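You operate a simulated robot arm through the tools that you are given. There is no shell and no other tool. Be economical: measure what you need, move in short steps, check, and stop when the job is done.

Carry out the task below with a simulated two-armed robot. There is one attempt and no reset: what you move stays moved.

TASK
Pick up the orange cone with one hand, pass it to the other hand and put it on the top of the end block. Set down upright: orange cone.

The check looks at the end state, three seconds after you hand in, the way a careful person would. Anything else that was tipped, shoved, dropped, spilled or broken makes it a failure.

THE ROBOT
Two 7-joint arms with two-finger grippers on one trunk, on a base that drives. Base frame: it is fixed to the floor where the robot stands at the start and does not move with it; the origin is under the middle of the robot, x ahead of it, y to its left, z up; the surface under the hand at the start is at about z = 780. Units: mm, rad, N and s.
The left shoulder is at the start at [23, 215, 906], the right one opposite. With the tool pointing down near the work surface each hand reaches from about 100 to 740 mm from the robot's upright axis, wherever it stands, measured 20 degrees to its own side. Places, roughly: orange cone (8x8x13 cm) [500, 0, 300]; top of the end block [4800, -100, 200]. Payload 2.2 kg a hand.
The TCP of each hand is the grasp point between the finger pads, 19 mm short of the fingertips. In the tool frame z runs along the fingers and y along their closing line. Largest opening 116 mm; the body of the gripper starts 70 mm behind the TCP.
Orientation is that of the tool frame in the base frame, as a unit quaternion [w, x, y, z]. With the fingers straight down and closing along the base's y, the tool's x points along the base's -x, its y along +y and its z along -z.

THE INTERFACE
- The arms move only by the tool drive_tool. It takes "left_series", "right_series" or both (then of equal length, played together; a hand with none holds still); each is a list of rows, each an object of numbers (a shift or turn left out is 0, a gripper value left out holds the last): "x", "y", "z": the shift along the base's x, y, z in units of 25 mm (1.0 is 25 mm); "ax", "ay", "az": the turn, a rotation vector about the base's x, y, z in units of 6 degrees (1.0 is 6 degrees); "hand": the gripper command, from -1 (fully open) to 1 (shut), values between in proportion. In form: [{"x": .., "y": .., "z": .., "ax": .., "ay": .., "az": .., "hand": ..}, ...]. A call has 1 to 10 rows; each row shifts and turns the commanded pose from where the row before left it. A call with a number of a shift or a turn outside -1 to 1 is refused whole. A row lasts 0.2 s, in which the tool goes at most 50 mm and 0.15 rad; a call with a longer step from one row to the next is refused whole, and so is a gripper value outside its range. Where a pose cannot be reached the arm comes as near as it can. A force on the tool above 40 N (or 10 N above the force at the start of the call, whichever is more), or a blocked arm, ends the call early, and 0.2 s more pass. The fingers move at their own pace and stop on an object; they squeeze with about 41 N. The grip force told is the motor's: it shows also when the fingers shut on nothing. Time passes only in rows, and 0.2 s behind the last, so rows that do not move let the fingers close. The reply holds the time, the measured pose of the TCP, the force on the tool along the base axes, the opening and the grip force, in the units named above and with some noise, with the torque about the TCP (base axes, N m) and any sound that the robot's microphone picked up.
- Cameras (640 x 400 px; columns grow to the right, rows downward): "scene" is now at [130.3, -16.5, 1082]; the picture's right is [-0.16, -0.99, -0.00], its down [-0.51, 0.08, -0.86] and it looks along [0.85, -0.13, -0.52] (base axes); focal length 214 px, centre (320, 200). "left" rides on the left gripper at [69, 15, -96] in its tool frame; the picture's right is [-0.21, 0.98, 0.00], its down [-0.76, -0.17, -0.63] and it looks along [-0.62, -0.14, 0.77] (tool axes); focal length 251 px, centre (320, 200). "right" rides on the right gripper at [69, -15, -96] in its tool frame; the picture's right is [0.21, 0.98, 0.00], its down [-0.76, 0.17, -0.63] and it looks along [-0.62, 0.14, 0.77] (tool axes); focal length 251 px, centre (320, 200). There is no depth. A picture from a camera that has moved, and an enlarged one, comes with that camera's place and axes in the base frame and with its lens.
- camera(camera): a new picture of that camera. It takes no simulated time.
- lift_body(by): slides the trunk up (or, below 0, down) by that many mm; the arms and the scene camera ride with it, the base frame stays. It gives what a move gives, with no picture.
- roll_base(legs): drives the robot by 1 to 6 legs, each [ahead, left, turn to the left] in mm, mm and rad, along the robot's own axes; the way and the turn of a leg run together, so that a leg with both is an arc; at most 1500 mm and 3.142 rad a leg. The arms and the cameras ride along, it lands a little off, and it stops where it bumps. It gives what a move gives.
- pan_tilt(pan, tilt): turns the head with the scene camera to pan (to the left, within 1.396 rad either way) and tilt (down, from -0.506 to 1.204), counted from straight ahead of the robot. It gives what a move gives.
- close_up(camera, box): a new picture of the part [left, top, right, bottom] of that camera's present view, enlarged. It takes no simulated time.
- finish_job(): hands the job in; it is judged then, once.

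Work in short steps. Places have to be worked out from the pictures, the camera data and where the tool is seen: move nearer, look again, correct. Check each grasp and each placing, and mend what went wrong. You have 120 turns and 88 pictures in all, those below and enlarged ones among them. Open the grippers and draw the arms clear of the work before you hand the job in, unless the task says otherwise; then end with one line.

The tools are called as name(argument=value, ...) on one line, values as JSON. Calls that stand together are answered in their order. drive_tool: Moves the arms, as the interface text tells. Its arguments: {"type":"object","properties":{"left_series":{"type":"array","items":{"type":"object","properties":{"x":{"type":"number"},"y":{"type":"number"},"z":{"type":"number"},"ax":{"type":"number"},"ay":{"type":"number"},"az":{"type":"number"},"hand":{"type":"number"}}}},"right_series":{"type":"array","items":{"type":"object","properties":{"x":{"type":"number"},"y":{"type":"number"},"z":{"type":"number"},"ax":{"type":"number"},"ay":{"type":"number"},"az":{"type":"number"},"hand":{"type":"number"}}}}},"required":[]} The other tools are called the same way: lift_body (by) slides the trunk up or down; roll_base (legs) drives the base; pan_tilt (pan, tilt) turns the head that bears the scene camera; camera (camera) takes a picture; close_up (camera, box) takes an enlarged picture of a part of a camera's view; finish_job () hands the job in.

At the start:

```text
t: 0.0
left_eef_pos: [486.4, 133.6, 998.6]
left_orientation: [0.0, 0.0, 1.0, -0.001]
left_wrist_force: [-0.3, 0.7, 0.2]
left_moment: [0.01, 0.03, -0.01]
left_gripper_width: 116.1
left_finger_force: 0.0
right_eef_pos: [416.3, -223.5, 997.9]
right_orientation: [-0.001, 0.001, 1.0, 0.0]
right_wrist_force: [-0.2, 0.9, 0.0]
right_moment: [0.01, 0.03, 0.03]
right_gripper_width: 116.0
right_finger_force: 0.1
trunk travel left (down, up): [-50.0, 440.0]
robot x, y, heading: [0.6, -1.3, -0.002]
head pan, tilt: [-0.157, 0.539]
```

scene: 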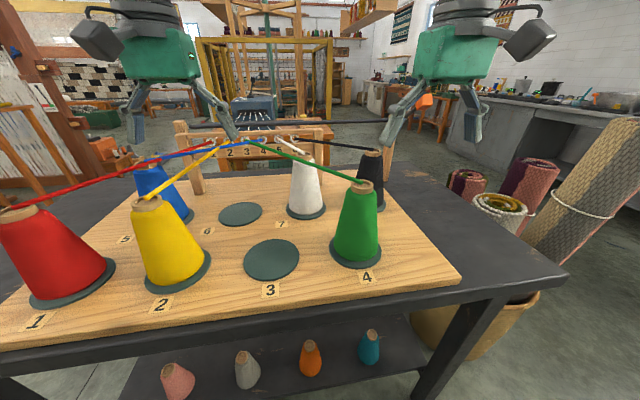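
right: 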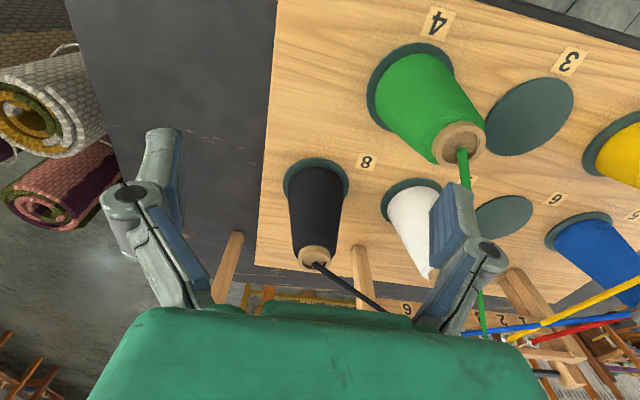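
left: 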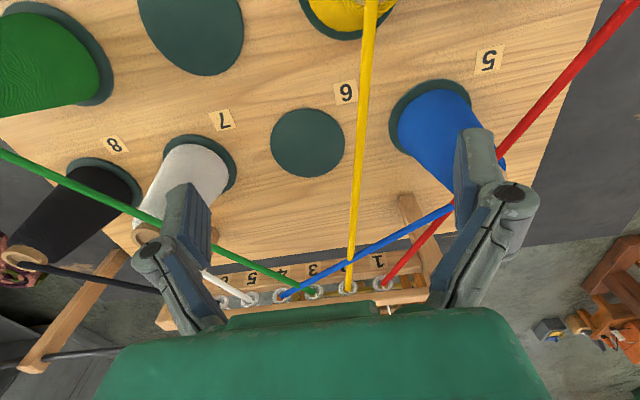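

I start by looking down at the lower shelf to find the orange cone and the clearances around it.

pan_tilt(pan=0, tilt=1.0)

camera(camera="scene")

```text
t: 0.9
left_eef_pos: [482.2, 133.7, 1000.4]
left_orientation: [0.001, 0.0, 1.0, 0.0]
left_wrist_force: [-0.5, 0.1, -0.3]
left_moment: [0.01, 0.0, 0.01]
left_gripper_width: 116.0
left_finger_force: 0.1
right_eef_pos: [415.4, -224.6, 999.3]
right_orientation: [0.001, 0.001, 1.0, 0.0]
right_wrist_force: [-0.3, -0.3, 0.0]
right_moment: [0.0, 0.0, 0.04]
right_gripper_width: 116.0
right_finger_force: 0.1
trunk travel left (down, up): [-50.0, 440.0]
robot x, y, heading: [-0.2, 0.4, -0.007]
head pan, tilt: [0.0, 1.0]
```

```text
84 pictures are left
camera scene: at [111.0, -2.4, 1044.7], right [0.0, -1.0, 0.0], down [-0.84, 0.0, -0.54], along [0.54, 0.0, -0.84], focal length 214 px, centre (320, 200)
```

scene: 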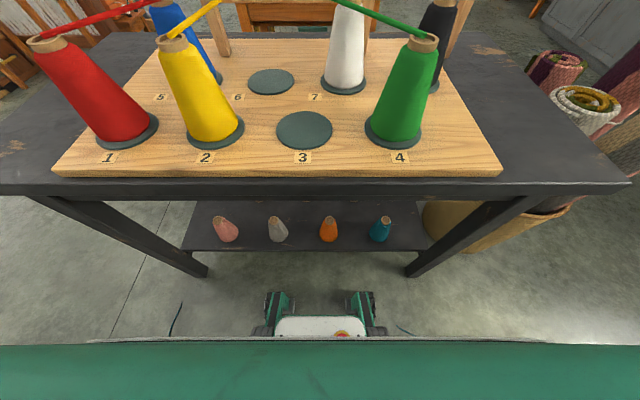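

The orange cone sits at roughly x 475, y -35 on the shelf, under the table's front edge (x about 300). I need to back off, so I'll raise the trunk for clearance over the cones and check behind me on both sides.

lift_body(by=100)

pan_tilt(pan=1.39, tilt=0.5)

camera(camera="scene")

pan_tilt(pan=-1.39, tilt=0.5)

camera(camera="scene")

pan_tilt(pan=0, tilt=0.3)

camera(camera="scene")

```text
t: 2.2
left_eef_pos: [483.7, 133.6, 1099.0]
left_orientation: [0.001, 0.001, 1.0, 0.0]
left_wrist_force: [0.1, 0.0, -1.1]
left_moment: [-0.01, 0.0, 0.01]
left_gripper_width: 116.0
left_finger_force: 0.0
right_eef_pos: [414.1, -225.1, 1099.0]
right_orientation: [-0.001, 0.0, 1.0, 0.0]
right_wrist_force: [-0.3, -1.1, -0.7]
right_moment: [0.02, 0.02, 0.02]
right_gripper_width: 115.9
right_finger_force: 0.2
trunk travel left (down, up): [-150.0, 340.0]
robot x, y, heading: [1.4, -0.0, -0.001]
head pan, tilt: [0.0, 1.0]
```

```text
t: 3.8
left_eef_pos: [482.9, 133.4, 1099.5]
left_orientation: [0.001, 0.0, 1.0, 0.0]
left_wrist_force: [-0.6, -0.3, 0.6]
left_moment: [0.04, -0.03, 0.03]
left_gripper_width: 115.8
left_finger_force: 0.2
right_eef_pos: [415.5, -225.9, 1099.0]
right_orientation: [0.002, 0.0, 1.0, 0.0]
right_wrist_force: [-0.2, -0.4, 0.1]
right_moment: [0.04, 0.02, -0.01]
right_gripper_width: 116.0
right_finger_force: 0.1
trunk travel left (down, up): [-150.0, 340.0]
robot x, y, heading: [-0.2, 0.9, -0.0]
head pan, tilt: [1.389, 0.499]
```

```text
83 pictures are left
camera scene: at [58.1, 87.1, 1186.0], right [0.98, -0.18, 0.0], down [-0.09, -0.47, -0.88], along [0.16, 0.86, -0.48], focal length 214 px, centre (320, 200)
```

scene: 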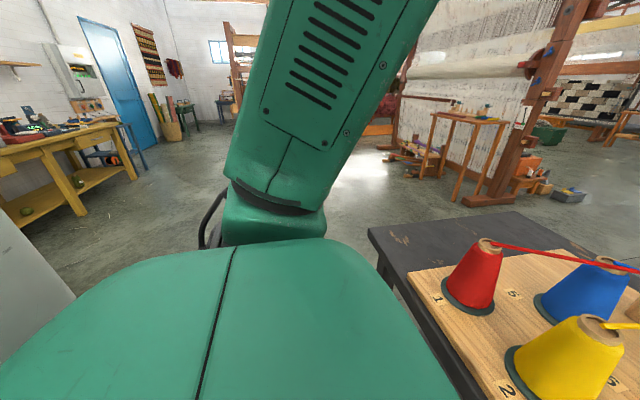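

```text
t: 6.2
left_eef_pos: [482.5, 133.3, 1101.1]
left_orientation: [0.0, 0.0, 1.0, 0.001]
left_wrist_force: [-0.3, -0.9, -0.2]
left_moment: [0.01, 0.01, -0.02]
left_gripper_width: 116.1
left_finger_force: 0.1
right_eef_pos: [415.1, -225.9, 1099.2]
right_orientation: [0.001, 0.0, 1.0, 0.0]
right_wrist_force: [-0.8, 0.0, 0.6]
right_moment: [-0.06, -0.02, 0.02]
right_gripper_width: 115.7
right_finger_force: 0.1
trunk travel left (down, up): [-150.0, 340.0]
robot x, y, heading: [2.5, -2.6, -0.003]
head pan, tilt: [-1.389, 0.499]
```

```text
82 pictures are left
camera scene: at [58.1, -92.1, 1185.8], right [-0.98, -0.18, 0.0], down [-0.09, 0.47, -0.88], along [0.16, -0.86, -0.48], focal length 214 px, centre (320, 200)
```

scene: 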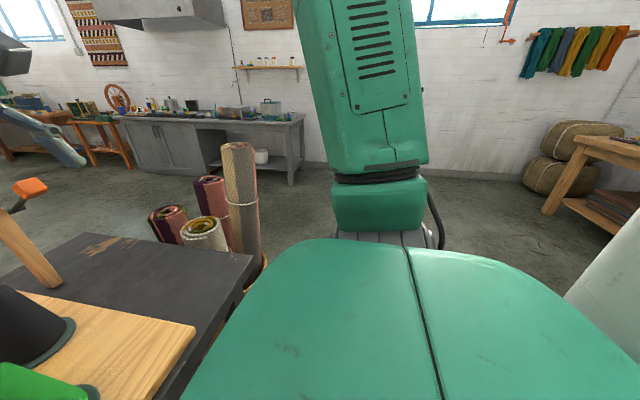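

```text
t: 7.8
left_eef_pos: [483.1, 132.8, 1099.1]
left_orientation: [0.001, 0.001, 1.0, 0.0]
left_wrist_force: [0.1, -0.5, 0.4]
left_moment: [-0.01, 0.03, 0.0]
left_gripper_width: 116.2
left_finger_force: 0.0
right_eef_pos: [415.8, -225.0, 1098.6]
right_orientation: [0.001, 0.0, 1.0, 0.0]
right_wrist_force: [0.2, 0.0, -0.1]
right_moment: [0.02, -0.04, 0.01]
right_gripper_width: 115.9
right_finger_force: 0.2
trunk travel left (down, up): [-150.0, 340.0]
robot x, y, heading: [1.1, 2.8, -0.0]
head pan, tilt: [0.0, 0.3]
```

```text
81 pictures are left
camera scene: at [135.1, -2.6, 1204.1], right [0.0, -1.0, 0.0], down [-0.3, 0.0, -0.95], along [0.95, 0.0, -0.3], focal length 214 px, centre (320, 200)
```

scene: 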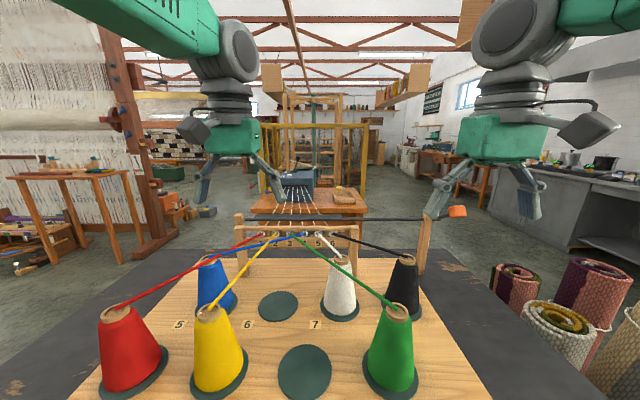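

The way behind looks free, and the arms are clear above the cones. I back off 500 mm.

roll_base(legs=[[-500, 0, 0]])

pan_tilt(pan=0, tilt=0.6)

camera(camera="scene")

```text
t: 10.7
left_eef_pos: [-11.5, 136.0, 1099.6]
left_orientation: [0.001, -0.007, 1.0, 0.001]
left_wrist_force: [0.7, 0.9, 0.3]
left_moment: [-0.02, 0.01, -0.02]
left_gripper_width: 116.1
left_finger_force: 0.0
right_eef_pos: [-75.6, -223.2, 1099.6]
right_orientation: [0.001, -0.007, 1.0, 0.0]
right_wrist_force: [0.0, -0.3, 0.1]
right_moment: [0.01, -0.02, -0.01]
right_gripper_width: 115.8
right_finger_force: 0.1
trunk travel left (down, up): [-150.0, 340.0]
robot x, y, heading: [-490.2, -3.0, 0.019]
head pan, tilt: [0.0, 0.3]
```

```text
t: 11.5
left_eef_pos: [-13.9, 136.5, 1101.4]
left_orientation: [0.001, -0.007, 1.0, 0.001]
left_wrist_force: [-0.1, 0.6, 0.3]
left_moment: [0.0, 0.02, 0.01]
left_gripper_width: 116.0
left_finger_force: 0.1
right_eef_pos: [-76.7, -222.1, 1100.7]
right_orientation: [0.002, -0.007, 1.0, 0.0]
right_wrist_force: [-0.6, 0.0, -0.3]
right_moment: [-0.02, 0.02, -0.03]
right_gripper_width: 116.0
right_finger_force: 0.1
trunk travel left (down, up): [-150.0, 340.0]
robot x, y, heading: [-495.8, -2.5, 0.014]
head pan, tilt: [0.0, 0.6]
```

```text
80 pictures are left
camera scene: at [-363.0, -4.2, 1176.7], right [0.01, -1.0, 0.0], down [-0.57, -0.01, -0.82], along [0.82, 0.01, -0.57], focal length 214 px, centre (320, 200)
```

scene: 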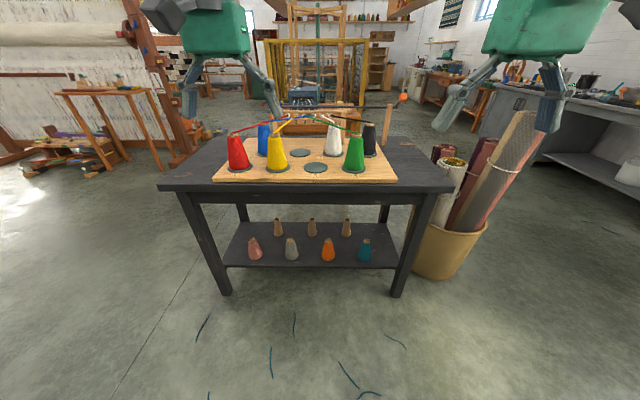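

Now the shelf is visible, with a second, staggered row behind. I zoom in for measurement.

close_up(camera="scene", box=[200, 170, 460, 300])

lift_body(by=-150)

close_up(camera="scene", box=[200, 120, 460, 280])

```text
2.46 times, centred on (330, 235) of scene
camera zoom: at [-363.0, -4.2, 1176.7], right [0.01, -1.0, 0.0], down [-0.57, -0.01, -0.82], along [0.82, 0.01, -0.57], focal length 528 px, centre (295, 114)
```

zoom: 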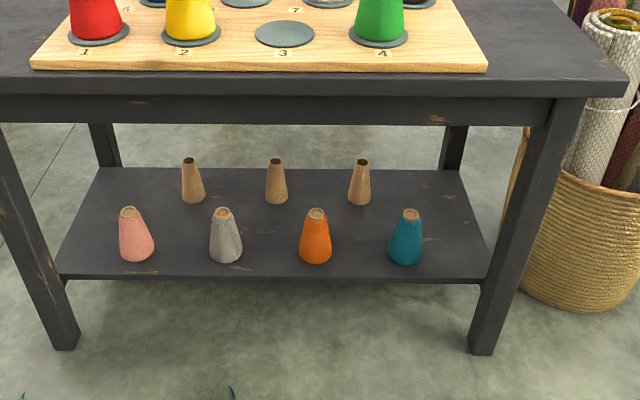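

```text
t: 13.2
left_eef_pos: [-15.6, 136.3, 951.9]
left_orientation: [0.001, -0.008, 1.0, 0.001]
left_wrist_force: [-0.4, 1.8, -0.2]
left_moment: [-0.01, 0.02, -0.01]
left_gripper_width: 115.9
left_finger_force: 0.1
right_eef_pos: [-78.4, -222.3, 950.5]
right_orientation: [0.002, -0.008, 1.0, 0.0]
right_wrist_force: [0.9, -0.7, 0.1]
right_moment: [0.0, -0.01, 0.0]
right_gripper_width: 116.1
right_finger_force: 0.0
trunk travel left (down, up): [0.0, 490.0]
robot x, y, heading: [-495.0, 0.0, 0.011]
head pan, tilt: [0.0, 0.6]
```

```text
2.46 times, centred on (330, 200) of scene
camera zoom: at [-363.6, -4.1, 1026.7], right [0.01, -1.0, 0.0], down [-0.57, -0.01, -0.82], along [0.82, 0.01, -0.57], focal length 528 px, centre (295, 200)
```

zoom: 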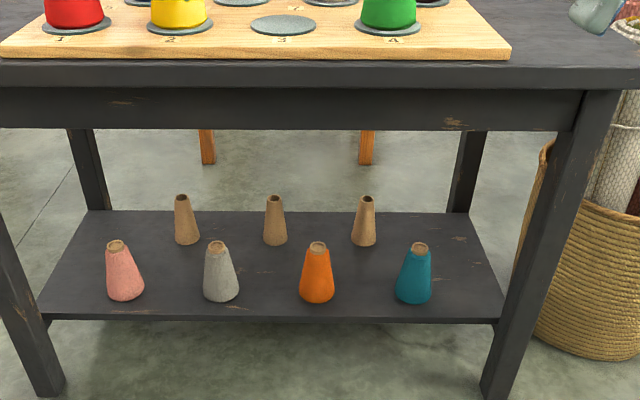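

Orange cone is around x 455–480, y -40, top z about 350–365. I lower the right hand while pitching it to about 40° below horizontal, and pull the left hand back and out of the way.

drive_tool(right_series=[{"z": -1, "ay": -0.84, "hand": -1}, {"z": -1, "ay": -0.84}, {"z": -1, "ay": -0.84}, {"z": -1, "ay": -0.84}, {"z": -1, "ay": -0.84}, {"z": -1, "ay": -0.84}, {"z": -1, "ay": -0.84}, {"z": -1, "ay": -0.84}, {"z": -1, "ay": -0.84}, {"z": -1, "ay": -0.84}], left_series=[{"x": -0.8, "y": 0.5}, {"x": -0.8, "y": 0.5}, {"x": -0.8, "y": 0.5}, {"x": -0.8, "y": 0.5}, {"x": -0.8, "y": 0.5}, {"x": -0.8, "y": 0.5}, {"x": -0.8}, {"x": -0.8}, {"x": -0.8}, {"x": -0.8}])

drive_tool(right_series=[{"z": -1}, {"z": -1}, {"z": -1}, {"z": -1}, {"z": -1}, {"z": -1}, {"z": -1}, {"z": -1}, {"z": -1}, {"z": -1}])

camera(camera="right")

```text
t: 15.4
left_eef_pos: [-214.0, 213.8, 951.7]
left_orientation: [0.002, -0.007, 1.0, 0.0]
left_wrist_force: [0.5, -0.7, -1.3]
left_moment: [-0.02, 0.04, 0.04]
left_gripper_width: 116.2
left_finger_force: 0.1
right_eef_pos: [-42.3, -209.6, 702.4]
right_orientation: [0.427, -0.006, 0.904, -0.003]
right_wrist_force: [-0.6, -0.4, -0.2]
right_moment: [0.01, 0.01, -0.02]
right_gripper_width: 115.9
right_finger_force: 0.1
right hand out of reach, approached as far as the arm can: row 8, 9, 10
trunk travel left (down, up): [0.0, 490.0]
robot x, y, heading: [-492.5, -4.8, 0.014]
head pan, tilt: [0.0, 0.6]
```

```text
t: 17.6
left_eef_pos: [-214.0, 210.8, 951.6]
left_orientation: [0.002, -0.007, 1.0, 0.001]
left_wrist_force: [-0.3, 0.1, 0.4]
left_moment: [0.01, -0.01, -0.01]
left_gripper_width: 116.2
left_finger_force: 0.0
right_eef_pos: [-44.4, -195.5, 455.8]
right_orientation: [0.426, -0.004, 0.905, -0.007]
right_wrist_force: [-0.2, 0.2, -0.1]
right_moment: [-0.04, 0.01, 0.01]
right_gripper_width: 116.2
right_finger_force: 0.1
right hand out of reach, approached as far as the arm can: row 8, 9, 10
trunk travel left (down, up): [0.0, 490.0]
robot x, y, heading: [-489.9, -3.7, 0.017]
head pan, tilt: [0.0, 0.6]
```

```text
77 pictures are left
camera right: at [-161.3, -209.9, 462.9], right [-0.14, 0.97, -0.18], down [-0.01, 0.18, 0.98], along [0.99, 0.14, -0.02], focal length 251 px, centre (320, 200)
```

right: 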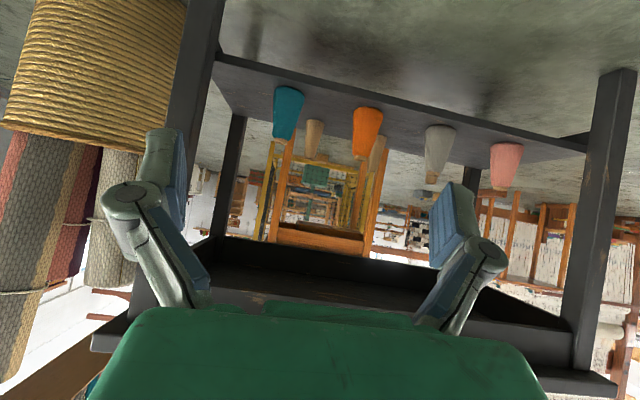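

Consistent across views, the cone is about x 510, base z about 180, top about 311. I lower the right hand further and shift it toward the cone's y.

drive_tool(right_series=[{"x": 0.5, "y": 0.8, "z": -1}, {"x": 0.5, "y": 0.8, "z": -1}, {"x": 0.5, "y": 0.8, "z": -1}, {"x": 0.5, "y": 0.8, "z": -1}, {"y": 0.8, "z": -1}, {"y": 0.8, "z": -1}, {"y": 0.8, "z": -1}, {"z": -0.8}])

camera(camera="right")

```text
t: 19.4
left_eef_pos: [-214.6, 213.5, 950.5]
left_orientation: [0.002, -0.007, 1.0, -0.001]
left_wrist_force: [0.1, 0.5, 0.3]
left_moment: [0.01, 0.01, -0.04]
left_gripper_width: 116.0
left_finger_force: 0.1
right_eef_pos: [7.4, -55.0, 260.7]
right_orientation: [0.428, -0.007, 0.904, -0.003]
right_wrist_force: [-0.3, 0.9, 0.6]
right_moment: [-0.03, -0.04, -0.02]
right_gripper_width: 115.7
right_finger_force: 0.1
trunk travel left (down, up): [0.0, 490.0]
robot x, y, heading: [-492.6, -1.4, 0.016]
head pan, tilt: [0.0, 0.6]
```

```text
76 pictures are left
camera right: at [-109.9, -70.6, 267.4], right [-0.14, 0.97, -0.18], down [-0.01, 0.18, 0.98], along [0.99, 0.14, -0.02], focal length 251 px, centre (320, 200)
```

right: 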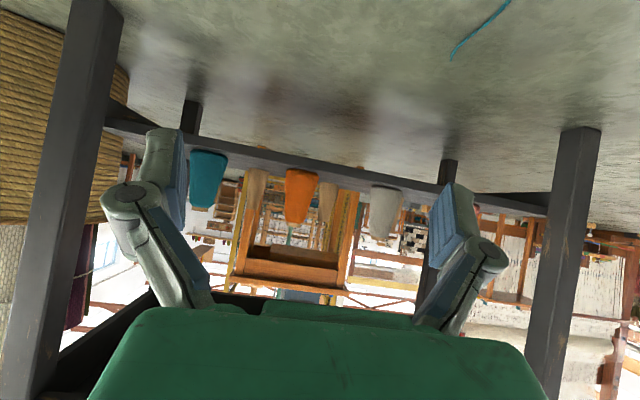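

Triangulating both views puts the cone near x 490, y -28, base z about 195, top about 315. I drive 300 mm forward and re-measure from close.

roll_base(legs=[[300, 0, -0.016]])

camera(camera="right")

camera(camera="scene")

```text
t: 21.4
left_eef_pos: [86.6, 210.8, 950.2]
left_orientation: [0.002, 0.002, 1.0, -0.001]
left_wrist_force: [0.8, -0.2, -1.1]
left_moment: [0.02, 0.02, -0.01]
left_gripper_width: 116.1
left_finger_force: 0.0
right_eef_pos: [302.2, -62.2, 261.5]
right_orientation: [0.426, 0.0, 0.905, -0.007]
right_wrist_force: [0.2, -0.8, 0.6]
right_moment: [0.0, 0.03, 0.01]
right_gripper_width: 116.1
right_finger_force: 0.0
trunk travel left (down, up): [0.0, 490.0]
robot x, y, heading: [-194.3, -1.2, -0.001]
head pan, tilt: [0.0, 0.6]
```

```text
75 pictures are left
camera right: at [185.0, -74.8, 267.6], right [-0.13, 0.98, -0.18], down [-0.01, 0.18, 0.98], along [0.99, 0.13, -0.02], focal length 251 px, centre (320, 200)
```

right: 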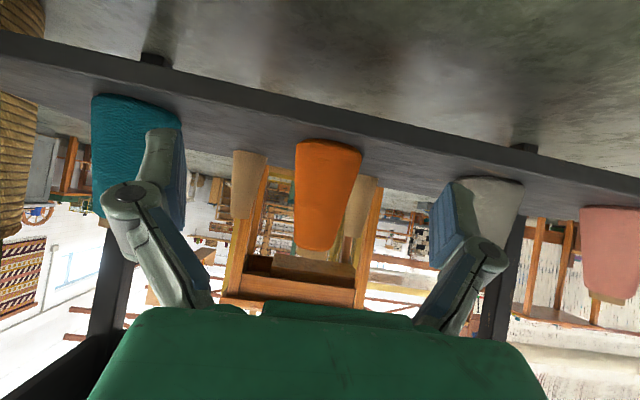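

```text
74 pictures are left
camera scene: at [-67.1, -1.3, 1026.5], right [0.0, -1.0, 0.0], down [-0.57, 0.0, -0.82], along [0.82, 0.0, -0.57], focal length 214 px, centre (320, 200)
```

scene: 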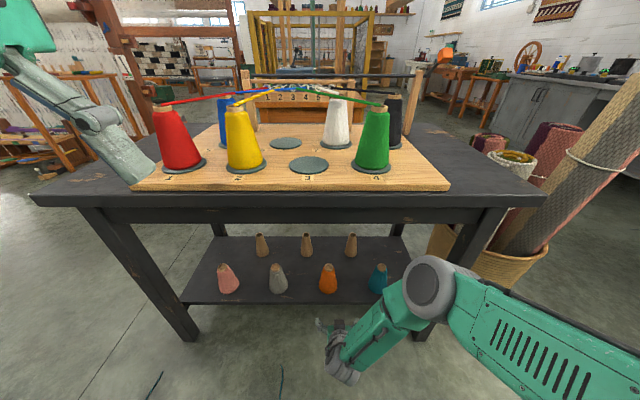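

Cone estimated at x 488, y -33, base z about 198. I align y and z, then drive forward 110 mm and recheck.

drive_tool(right_series=[{"y": 0.6, "z": -0.35}, {"y": 0.6, "z": -0.35}, {}])

roll_base(legs=[[110, 0, 0]])

camera(camera="right")

camera(camera="scene")

```text
t: 22.2
left_eef_pos: [83.6, 209.8, 953.0]
left_orientation: [0.003, 0.0, 1.0, -0.001]
left_wrist_force: [-0.5, 0.0, -1.1]
left_moment: [0.0, 0.0, -0.01]
left_gripper_width: 116.2
left_finger_force: 0.0
right_eef_pos: [301.8, -33.1, 244.5]
right_orientation: [0.428, 0.001, 0.904, -0.006]
right_wrist_force: [-0.3, 0.3, 0.6]
right_moment: [0.02, 0.03, -0.01]
right_gripper_width: 116.1
right_finger_force: 0.0
trunk travel left (down, up): [0.0, 490.0]
robot x, y, heading: [-198.3, -5.4, -0.001]
head pan, tilt: [0.0, 0.6]
```

```text
t: 23.4
left_eef_pos: [192.9, 210.1, 950.9]
left_orientation: [0.003, 0.001, 1.0, -0.001]
left_wrist_force: [0.1, -0.5, 0.1]
left_moment: [-0.02, 0.01, -0.01]
left_gripper_width: 116.0
left_finger_force: 0.0
right_eef_pos: [410.8, -32.2, 245.5]
right_orientation: [0.427, 0.0, 0.904, -0.006]
right_wrist_force: [0.0, 0.1, -0.3]
right_moment: [-0.01, 0.02, 0.02]
right_gripper_width: 116.1
right_finger_force: 0.0
trunk travel left (down, up): [0.0, 490.0]
robot x, y, heading: [-85.9, -3.9, -0.002]
head pan, tilt: [0.0, 0.6]
```

```text
73 pictures are left
camera right: at [293.0, -46.2, 251.3], right [-0.13, 0.98, -0.18], down [-0.01, 0.18, 0.98], along [0.99, 0.13, -0.01], focal length 251 px, centre (320, 200)
```

right: 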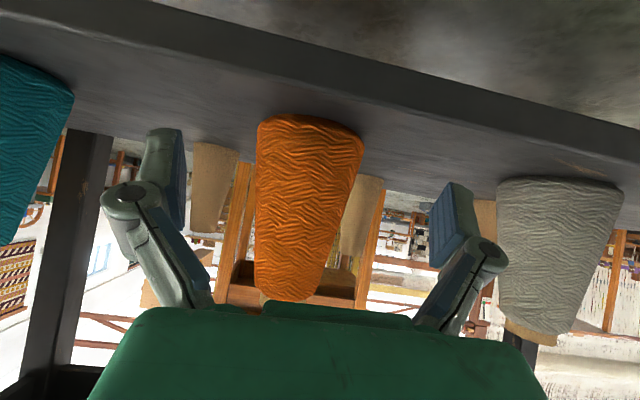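

```text
72 pictures are left
camera scene: at [42.3, -1.5, 1026.5], right [0.0, -1.0, 0.0], down [-0.57, 0.0, -0.82], along [0.82, 0.0, -0.57], focal length 214 px, centre (320, 200)
```

scene: 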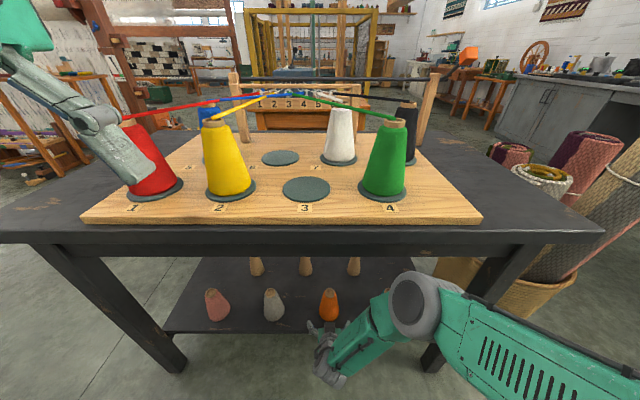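

The cone is centred between the fingers (y about -35, axis x about 484). I advance the open hand 74 mm along x.

drive_tool(right_series=[{"x": 0.74, "y": -0.1}, {"x": 0.74}, {"x": 0.74}, {"x": 0.74}, {}])

camera(camera="right")

close_up(camera="scene", box=[230, 240, 430, 365])

```text
t: 24.6
left_eef_pos: [190.7, 209.3, 952.4]
left_orientation: [0.005, 0.001, 1.0, 0.001]
left_wrist_force: [0.2, -0.5, 0.3]
left_moment: [0.0, -0.02, 0.02]
left_gripper_width: 116.0
left_finger_force: 0.1
right_eef_pos: [483.3, -35.3, 245.8]
right_orientation: [0.429, 0.001, 0.903, -0.007]
right_wrist_force: [-0.1, 0.8, -0.5]
right_moment: [0.0, -0.02, -0.02]
right_gripper_width: 116.0
right_finger_force: 0.1
trunk travel left (down, up): [0.0, 490.0]
robot x, y, heading: [-88.0, -2.2, -0.001]
head pan, tilt: [0.0, 0.6]
```

```text
71 pictures are left
camera right: at [366.6, -49.4, 252.0], right [-0.13, 0.98, -0.18], down [-0.01, 0.18, 0.98], along [0.99, 0.13, -0.01], focal length 251 px, centre (320, 200)
```

right: 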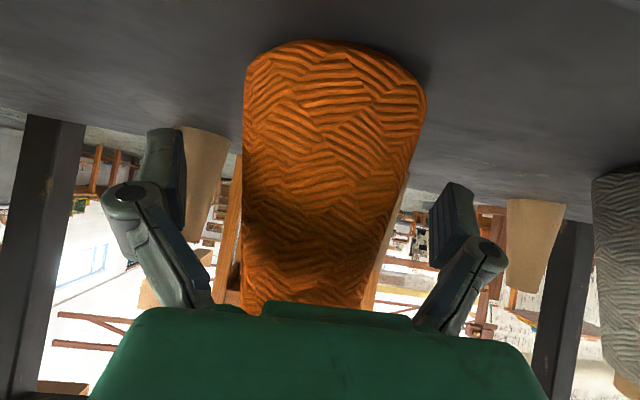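

```text
3.20 times, centred on (330, 302) of scene
camera zoom: at [41.6, -1.4, 1026.6], right [0.0, -1.0, 0.0], down [-0.57, 0.0, -0.82], along [0.82, 0.0, -0.57], focal length 686 px, centre (288, -128)
```

zoom: 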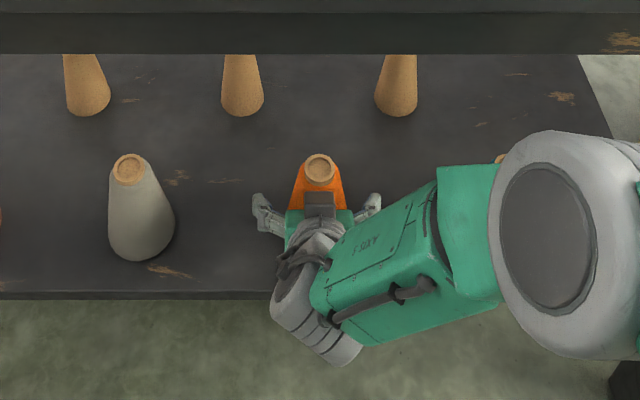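

The cone's axis is in line with the pads and centred within 3 mm. I nudge y and close the right gripper.

drive_tool(right_series=[{"y": 0.1, "hand": -0.2}, {"hand": 0.3}, {"hand": 1}, {"hand": 1}, {"hand": 1}])

camera(camera="right")

```text
t: 25.8
left_eef_pos: [189.1, 209.1, 953.1]
left_orientation: [0.003, 0.001, 1.0, 0.001]
left_wrist_force: [0.2, -0.6, -0.1]
left_moment: [0.01, 0.02, 0.01]
left_gripper_width: 116.1
left_finger_force: 0.1
right_eef_pos: [485.5, -32.8, 245.1]
right_orientation: [0.43, 0.001, 0.903, -0.006]
right_wrist_force: [0.5, -1.6, 2.3]
right_moment: [0.08, 0.02, 0.03]
right_gripper_width: 66.8
right_finger_force: 41.4
trunk travel left (down, up): [0.0, 490.0]
robot x, y, heading: [-87.3, -1.1, -0.001]
head pan, tilt: [0.0, 0.6]
```

```text
69 pictures are left
camera right: at [366.9, -46.2, 252.2], right [-0.13, 0.98, -0.18], down [-0.01, 0.18, 0.98], along [0.99, 0.13, -0.01], focal length 251 px, centre (320, 200)
```

right: 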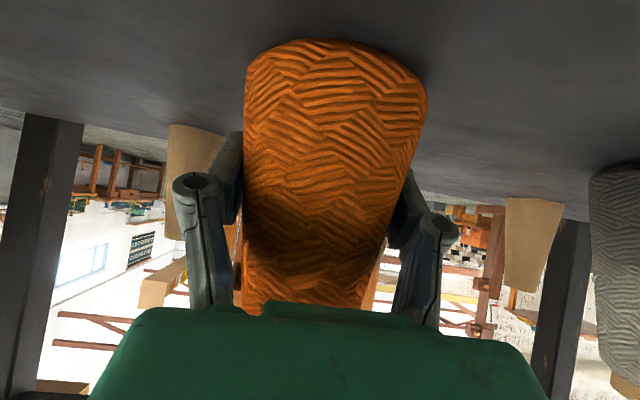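

Gripped at 67 mm width with 41 N. I lift 40 mm and check that it holds.

drive_tool(right_series=[{"z": 0.4}, {"z": 0.6}, {"z": 0.6}, {}])

camera(camera="right")

```text
t: 26.8
left_eef_pos: [190.3, 209.3, 951.9]
left_orientation: [0.004, 0.001, 1.0, 0.0]
left_wrist_force: [-0.4, -0.6, -0.8]
left_moment: [0.02, 0.01, 0.0]
left_gripper_width: 116.0
left_finger_force: 0.0
right_eef_pos: [484.4, -32.3, 284.6]
right_orientation: [0.429, 0.001, 0.903, -0.007]
right_wrist_force: [0.1, 0.4, -1.0]
right_moment: [0.0, 0.0, 0.0]
right_gripper_width: 66.7
right_finger_force: 41.2
trunk travel left (down, up): [0.0, 490.0]
robot x, y, heading: [-85.8, 0.1, -0.001]
head pan, tilt: [0.0, 0.6]
```

```text
68 pictures are left
camera right: at [367.0, -45.6, 291.7], right [-0.13, 0.98, -0.18], down [-0.01, 0.18, 0.98], along [0.99, 0.13, -0.01], focal length 251 px, centre (320, 200)
```

right: 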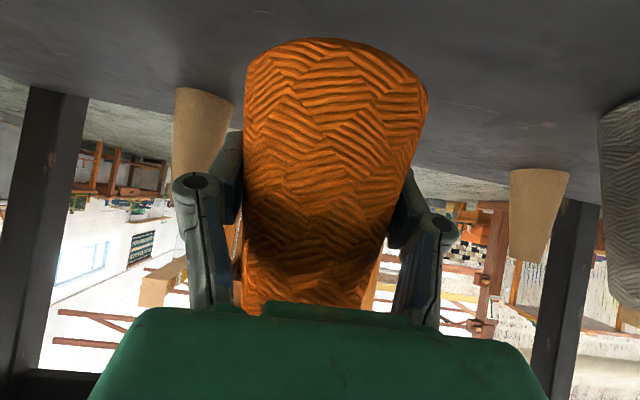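

The cone came up with the hand and hasn't slipped. I back out 500 mm into open floor.

roll_base(legs=[[-500, 0, 0]])

pan_tilt(pan=0, tilt=0.15)

camera(camera="scene")

```text
t: 29.7
left_eef_pos: [-297.9, 210.4, 953.0]
left_orientation: [0.004, -0.004, 1.0, 0.001]
left_wrist_force: [-0.5, -0.1, -0.4]
left_moment: [0.0, 0.02, 0.03]
left_gripper_width: 115.8
left_finger_force: 0.0
right_eef_pos: [-1.2, -28.8, 285.4]
right_orientation: [0.429, -0.003, 0.903, -0.004]
right_wrist_force: [0.3, -0.2, -1.7]
right_moment: [-0.02, 0.01, -0.02]
right_gripper_width: 66.5
right_finger_force: 41.4
trunk travel left (down, up): [0.0, 490.0]
robot x, y, heading: [-570.9, -2.7, 0.003]
head pan, tilt: [0.0, 0.6]
```

```text
t: 30.6
left_eef_pos: [-299.6, 209.5, 953.6]
left_orientation: [0.004, -0.003, 1.0, 0.001]
left_wrist_force: [0.4, 0.0, 0.3]
left_moment: [-0.01, 0.01, -0.01]
left_gripper_width: 116.2
left_finger_force: 0.1
right_eef_pos: [-2.5, -28.9, 287.0]
right_orientation: [0.43, -0.002, 0.903, -0.004]
right_wrist_force: [-0.4, -0.7, -1.6]
right_moment: [0.0, 0.01, 0.0]
right_gripper_width: 66.6
right_finger_force: 40.9
trunk travel left (down, up): [0.0, 490.0]
robot x, y, heading: [-572.3, -5.1, 0.009]
head pan, tilt: [0.0, 0.15]
```

```text
67 pictures are left
camera scene: at [-440.5, -1.6, 1068.0], right [0.01, -1.0, 0.0], down [-0.15, 0.0, -0.99], along [0.99, 0.01, -0.15], focal length 214 px, centre (320, 200)
```

scene: 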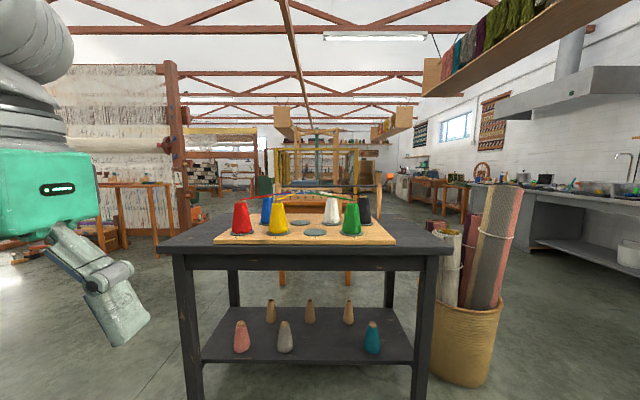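

Out in the open. For the hand-over I turn the two hands to face each other (both pitched 40° down, right pointing +y, left pointing -y), raising the cone to about z 600.

drive_tool(right_series=[{"z": 0.8, "x": -0.3}, {"z": 1, "x": -0.4}, {"z": 1, "x": -0.5}, {"z": 1, "x": -0.6}, {"z": 1, "x": -0.6}, {"z": 1, "x": -0.6}, {"z": 1, "x": -0.6}, {"z": 1, "x": -0.6}, {"z": 1, "x": -0.6}, {"z": 1, "x": -0.6}], left_series=[{"ay": -0.84, "x": 0.5, "y": 0.6, "z": -0.5}, {"ay": -0.84, "x": 0.5, "y": 0.6, "z": -0.7}, {"ay": -0.84, "x": 0.5, "y": 0.6, "z": -0.7}, {"ay": -0.84, "x": 0.5, "y": 0.6, "z": -0.7}, {"ay": -0.84, "x": 0.5, "y": 0.6, "z": -0.7}, {"ay": -0.84, "x": 0.5, "y": 0.6, "z": -0.7}, {"ay": -0.84, "x": 0.5, "y": 0.6, "z": -0.7}, {"ay": -0.84, "x": 0.5, "y": 0.6, "z": -0.7}, {"ay": -0.84, "x": 0.5, "y": 0.2, "z": -0.7}, {"ay": -0.84, "x": 0.5, "y": 0.0, "z": -0.7}])

drive_tool(right_series=[{"z": 0.5, "az": 1}, {"z": 0.5, "az": 1}, {"z": 0.5, "az": 1}, {"z": 0.5, "az": 1}, {"z": 0.5, "az": 1}, {"az": 1}, {"az": 1}, {"az": 1}, {"az": 1}, {"az": 1}], left_series=[{"az": -1, "z": -0.3}, {"az": -1, "z": -0.3}, {"az": -1, "z": -0.3}, {"az": -1, "z": -0.3}, {"az": -1, "z": -0.3}, {"az": -1, "z": -0.3}, {"az": -1, "z": -0.3}, {"az": -1, "z": -0.3}, {"az": -1, "z": -0.3}, {"az": -1, "z": -0.3}])

pan_tilt(pan=0, tilt=0.8)

camera(camera="scene")

```text
t: 32.8
left_eef_pos: [-133.2, 342.0, 802.3]
left_orientation: [0.429, -0.005, 0.903, 0.0]
left_wrist_force: [0.6, -1.1, -0.2]
left_moment: [0.02, -0.02, 0.0]
left_gripper_width: 116.2
left_finger_force: 0.0
left hand out of reach, approached as far as the arm can: row 7, 8, 9, 10
right_eef_pos: [-137.2, -30.0, 532.5]
right_orientation: [0.43, -0.003, 0.903, -0.003]
right_wrist_force: [-0.3, 0.0, -1.8]
right_moment: [0.0, -0.01, 0.0]
right_gripper_width: 66.3
right_finger_force: 41.5
trunk travel left (down, up): [0.0, 490.0]
robot x, y, heading: [-576.0, -3.9, 0.004]
head pan, tilt: [0.0, 0.15]
```

```text
t: 35.0
left_eef_pos: [-133.1, 339.7, 729.4]
left_orientation: [0.373, 0.447, 0.784, -0.215]
left_wrist_force: [0.5, 0.5, -0.5]
left_moment: [0.02, -0.02, -0.03]
left_gripper_width: 115.7
left_finger_force: 0.1
right_eef_pos: [-137.7, -30.6, 593.4]
right_orientation: [0.374, -0.454, 0.78, 0.212]
right_wrist_force: [0.2, -0.3, -2.2]
right_moment: [0.01, 0.0, -0.02]
right_gripper_width: 66.5
right_finger_force: 41.5
trunk travel left (down, up): [0.0, 490.0]
robot x, y, heading: [-575.7, -5.7, 0.004]
head pan, tilt: [0.0, 0.15]
```

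```text
t: 36.0
left_eef_pos: [-131.6, 341.8, 729.0]
left_orientation: [0.372, 0.447, 0.784, -0.216]
left_wrist_force: [0.1, 0.0, 0.5]
left_moment: [-0.01, 0.0, 0.0]
left_gripper_width: 116.1
left_finger_force: 0.0
right_eef_pos: [-136.6, -28.4, 594.2]
right_orientation: [0.373, -0.453, 0.781, 0.212]
right_wrist_force: [0.0, 0.0, -2.3]
right_moment: [0.01, -0.01, 0.0]
right_gripper_width: 66.5
right_finger_force: 41.6
trunk travel left (down, up): [0.0, 490.0]
robot x, y, heading: [-574.4, -3.9, 0.007]
head pan, tilt: [0.0, 0.799]
```

```text
66 pictures are left
camera scene: at [-452.7, -2.0, 1009.8], right [0.01, -1.0, 0.0], down [-0.72, -0.01, -0.7], along [0.7, 0.0, -0.72], focal length 214 px, centre (320, 200)
```

scene: 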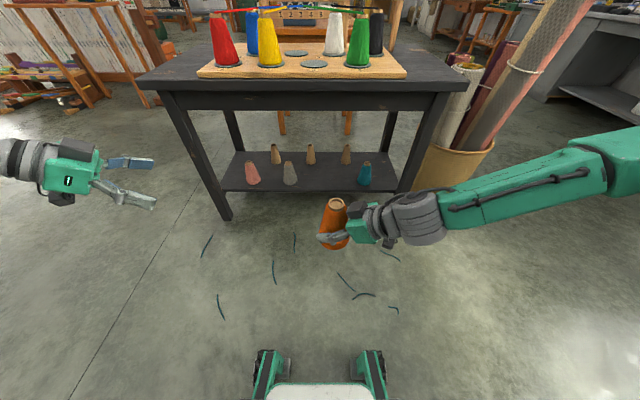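

Both hands are coming round nicely; the cone's top is about z 676. I finish the turn, and bring the left hand to grasp height (z about 649) at y about 180.

drive_tool(right_series=[{"az": 1}, {"az": 1}, {"az": 1}, {"az": 1}, {"az": 1}, {}], left_series=[{"az": -1, "y": -1, "z": -0.65}, {"az": -1, "y": -1, "z": -0.65}, {"az": -1, "y": -1, "z": -0.65}, {"az": -1, "y": -1, "z": -0.65}, {"az": -1, "y": -1, "z": -0.6}, {"y": -0.8}])

camera(camera="left")

camera(camera="scene")

```text
t: 37.4
left_eef_pos: [-134.7, 196.7, 649.6]
left_orientation: [0.304, 0.636, 0.64, -0.306]
left_wrist_force: [0.4, -0.3, 0.0]
left_moment: [0.0, -0.01, 0.0]
left_gripper_width: 115.6
left_finger_force: 0.0
right_eef_pos: [-135.8, -30.9, 595.0]
right_orientation: [-0.307, 0.64, -0.636, -0.302]
right_wrist_force: [-0.4, 0.2, -1.6]
right_moment: [0.04, -0.02, -0.01]
right_gripper_width: 66.4
right_finger_force: 40.8
trunk travel left (down, up): [0.0, 490.0]
robot x, y, heading: [-575.1, -5.6, 0.004]
head pan, tilt: [0.0, 0.799]
```

```text
65 pictures are left
camera left: at [-119.3, 314.6, 656.9], right [0.98, -0.13, 0.16], down [-0.16, 0.02, 0.99], along [-0.13, -0.99, -0.01], focal length 251 px, centre (320, 200)
```

left: 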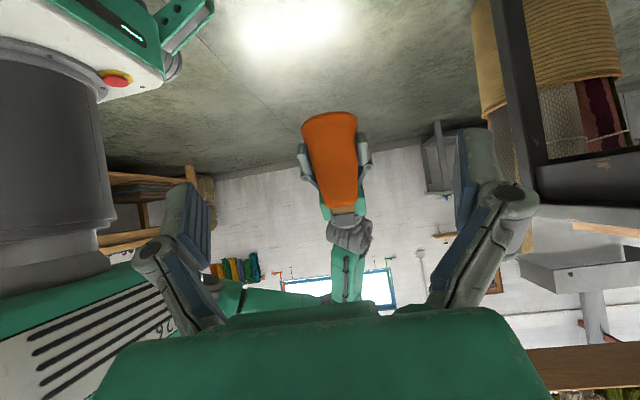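

```text
64 pictures are left
camera scene: at [-451.8, -3.2, 1009.6], right [0.01, -1.0, 0.0], down [-0.72, -0.01, -0.69], along [0.69, 0.0, -0.72], focal length 214 px, centre (320, 200)
```

scene: 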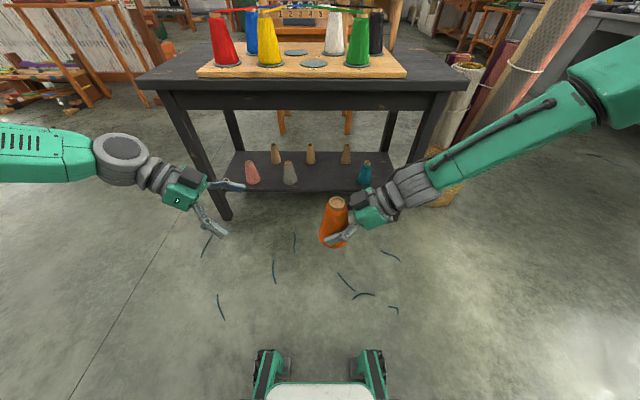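

Aligned in x and z. I advance the left hand along -y to straddle the upper cone, stopping short to check.

drive_tool(left_series=[{"y": -1}, {"y": -1}, {"y": -1}, {"y": -1}, {"y": -1}, {"y": -1}, {"y": -0.8}, {"y": -0.7}, {}])

camera(camera="left")

close_up(camera="scene", box=[240, 150, 440, 275])

```text
t: 39.4
left_eef_pos: [-133.5, 7.5, 648.3]
left_orientation: [0.304, 0.636, 0.641, -0.305]
left_wrist_force: [0.5, 0.8, -0.3]
left_moment: [0.04, 0.0, 0.02]
left_gripper_width: 116.4
left_finger_force: 0.2
right_eef_pos: [-136.0, -30.0, 593.9]
right_orientation: [-0.307, 0.64, -0.636, -0.303]
right_wrist_force: [-0.1, 0.3, -2.0]
right_moment: [0.02, -0.03, 0.01]
right_gripper_width: 66.0
right_finger_force: 41.3
trunk travel left (down, up): [0.0, 490.0]
robot x, y, heading: [-574.1, -4.5, 0.003]
head pan, tilt: [0.0, 0.799]
```

```text
63 pictures are left
camera left: at [-119.6, 125.6, 656.7], right [0.98, -0.13, 0.16], down [-0.16, 0.01, 0.99], along [-0.13, -0.99, -0.01], focal length 251 px, centre (320, 200)
```

left: 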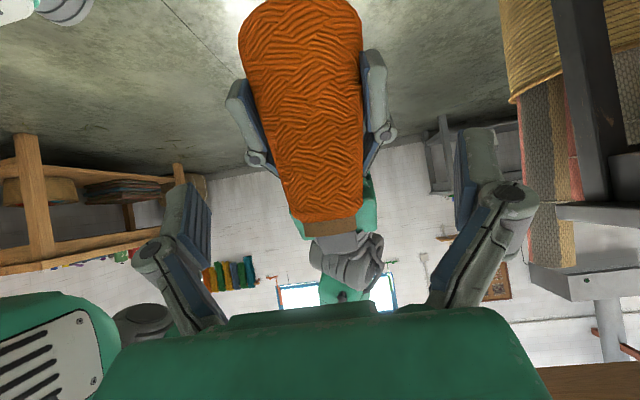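

```text
3.20 times, centred on (340, 212) of scene
camera zoom: at [-451.5, -4.0, 1009.6], right [0.01, -1.0, 0.0], down [-0.72, -0.01, -0.69], along [0.69, 0.0, -0.72], focal length 686 px, centre (256, 160)
```

zoom: 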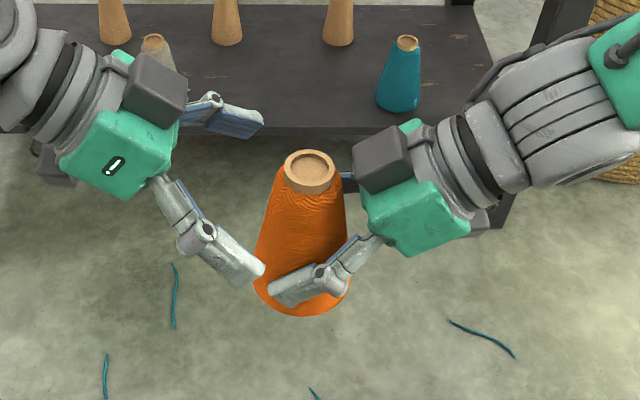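

Well centred, and the left fingers sit above the right ones. I advance the last 37 mm.

drive_tool(left_series=[{"y": -0.5}, {"y": -0.5}, {"y": -0.5}, {}])

close_up(camera="scene", box=[240, 150, 440, 275])

camera(camera="left")

```text
t: 40.4
left_eef_pos: [-133.8, -29.8, 649.6]
left_orientation: [0.304, 0.635, 0.641, -0.305]
left_wrist_force: [-0.3, -0.3, 0.3]
left_moment: [-0.03, 0.0, -0.01]
left_gripper_width: 116.1
left_finger_force: 0.0
right_eef_pos: [-136.8, -30.3, 593.9]
right_orientation: [-0.307, 0.64, -0.636, -0.302]
right_wrist_force: [0.0, -0.1, -2.0]
right_moment: [0.03, 0.01, 0.02]
right_gripper_width: 66.3
right_finger_force: 41.3
trunk travel left (down, up): [0.0, 490.0]
robot x, y, heading: [-572.5, -3.5, 0.008]
head pan, tilt: [0.0, 0.799]
```

```text
3.20 times, centred on (340, 212) of scene
camera zoom: at [-451.5, -4.3, 1009.6], right [0.01, -1.0, 0.0], down [-0.72, 0.0, -0.69], along [0.69, 0.01, -0.72], focal length 686 px, centre (256, 160)
```

zoom: 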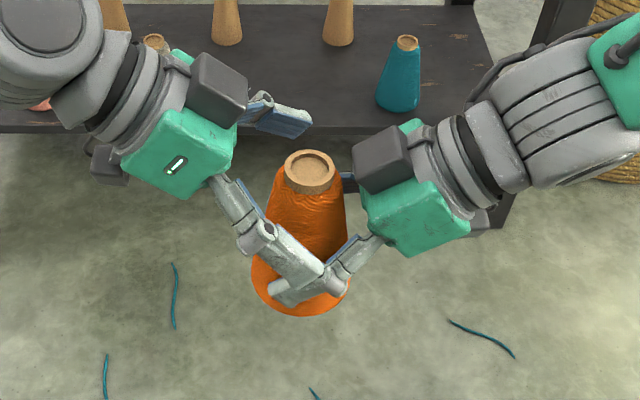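

```text
60 pictures are left
camera left: at [-119.0, 88.4, 656.8], right [0.98, -0.13, 0.16], down [-0.16, 0.01, 0.99], along [-0.13, -0.99, -0.01], focal length 251 px, centre (320, 200)
```

left: 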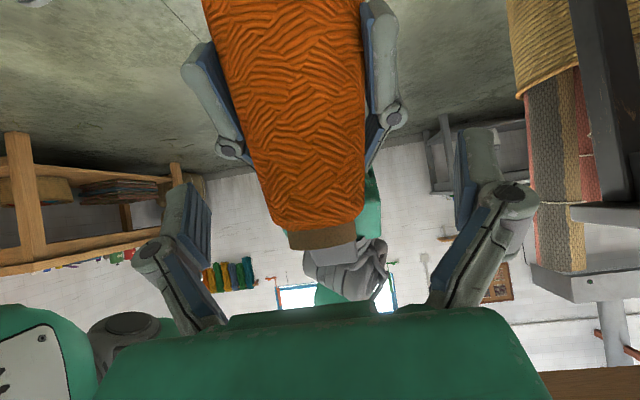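

The cone is about 4 mm toward -x of the left pads' middle; I correct that and close the left gripper.

drive_tool(left_series=[{"x": -0.16}, {"hand": -0.3}, {"hand": 0.1}, {"hand": 1}, {"hand": 1}, {"hand": 1}])

close_up(camera="scene", box=[240, 150, 440, 275])

```text
t: 41.8
left_eef_pos: [-136.4, -30.1, 649.9]
left_orientation: [0.304, 0.635, 0.642, -0.304]
left_wrist_force: [2.4, -0.4, -0.5]
left_moment: [0.0, -0.16, 0.11]
left_gripper_width: 53.4
left_finger_force: 40.8
right_eef_pos: [-137.2, -30.3, 593.2]
right_orientation: [-0.306, 0.64, -0.637, -0.302]
right_wrist_force: [-2.0, 0.3, -0.3]
right_moment: [0.0, 0.03, -0.09]
right_gripper_width: 66.0
right_finger_force: 41.6
trunk travel left (down, up): [0.0, 490.0]
robot x, y, heading: [-576.5, -4.1, 0.004]
head pan, tilt: [0.0, 0.799]
```

```text
3.20 times, centred on (340, 212) of scene
camera zoom: at [-451.5, -4.1, 1009.6], right [0.01, -1.0, 0.0], down [-0.72, -0.01, -0.69], along [0.69, 0.01, -0.72], focal length 686 px, centre (256, 160)
```

zoom: 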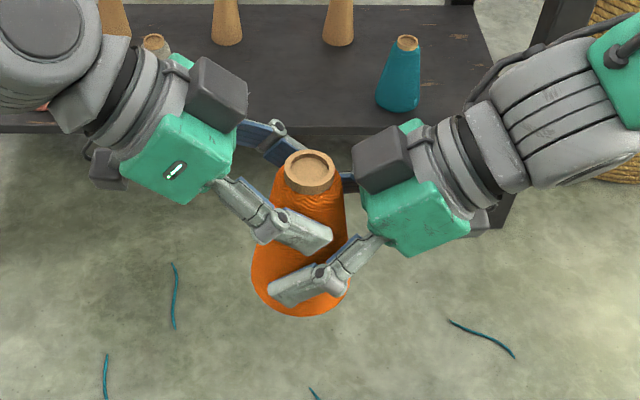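

Left has it (53 mm, 41 N). I open the right gripper and draw the right hand straight back along -y, slightly down.

drive_tool(right_series=[{"hand": 0.3}, {"hand": -0.2}, {"hand": -1}, {"hand": -1}, {"y": -0.4}, {"y": -0.8}, {"y": -1}, {"y": -1}, {"y": -1}, {"y": -1}])

close_up(camera="scene", box=[200, 130, 520, 330])

camera(camera="left")

```text
t: 44.0
left_eef_pos: [-137.5, -30.7, 648.5]
left_orientation: [0.304, 0.635, 0.641, -0.304]
left_wrist_force: [-0.5, 0.0, -0.9]
left_moment: [-0.01, -0.02, -0.02]
left_gripper_width: 53.4
left_finger_force: 41.2
right_eef_pos: [-137.5, -161.4, 594.3]
right_orientation: [-0.306, 0.64, -0.637, -0.303]
right_wrist_force: [-0.6, -1.0, -0.2]
right_moment: [0.02, -0.01, 0.02]
right_gripper_width: 116.0
right_finger_force: 0.0
trunk travel left (down, up): [0.0, 490.0]
robot x, y, heading: [-574.2, -3.4, 0.004]
head pan, tilt: [0.0, 0.799]
```

```text
2.00 times, centred on (360, 230) of scene
camera zoom: at [-451.6, -4.4, 1009.6], right [0.01, -1.0, 0.0], down [-0.72, 0.0, -0.69], along [0.69, 0.01, -0.72], focal length 429 px, centre (240, 140)
```

zoom: 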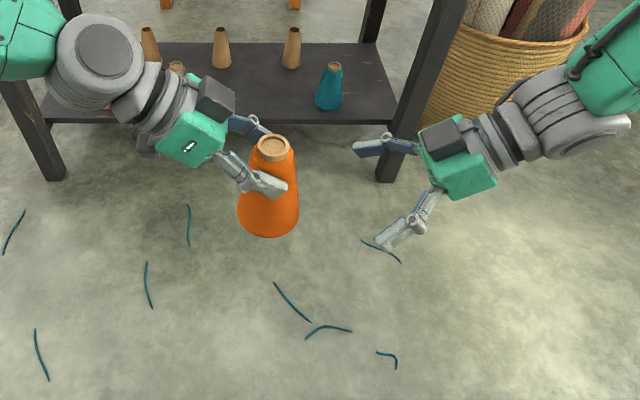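

```text
57 pictures are left
camera left: at [-122.6, 88.5, 656.3], right [0.98, -0.13, 0.16], down [-0.16, 0.01, 0.99], along [-0.13, -0.99, -0.01], focal length 251 px, centre (320, 200)
```

left: 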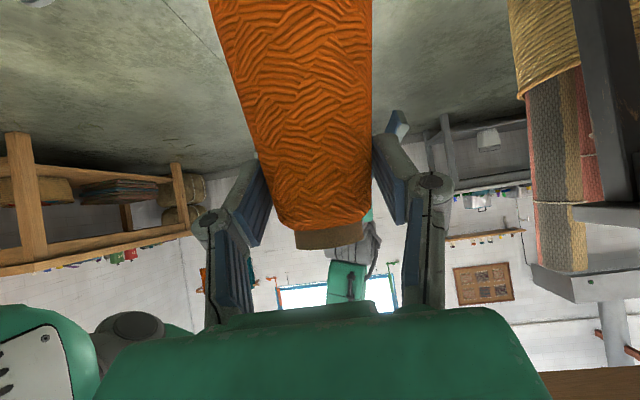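

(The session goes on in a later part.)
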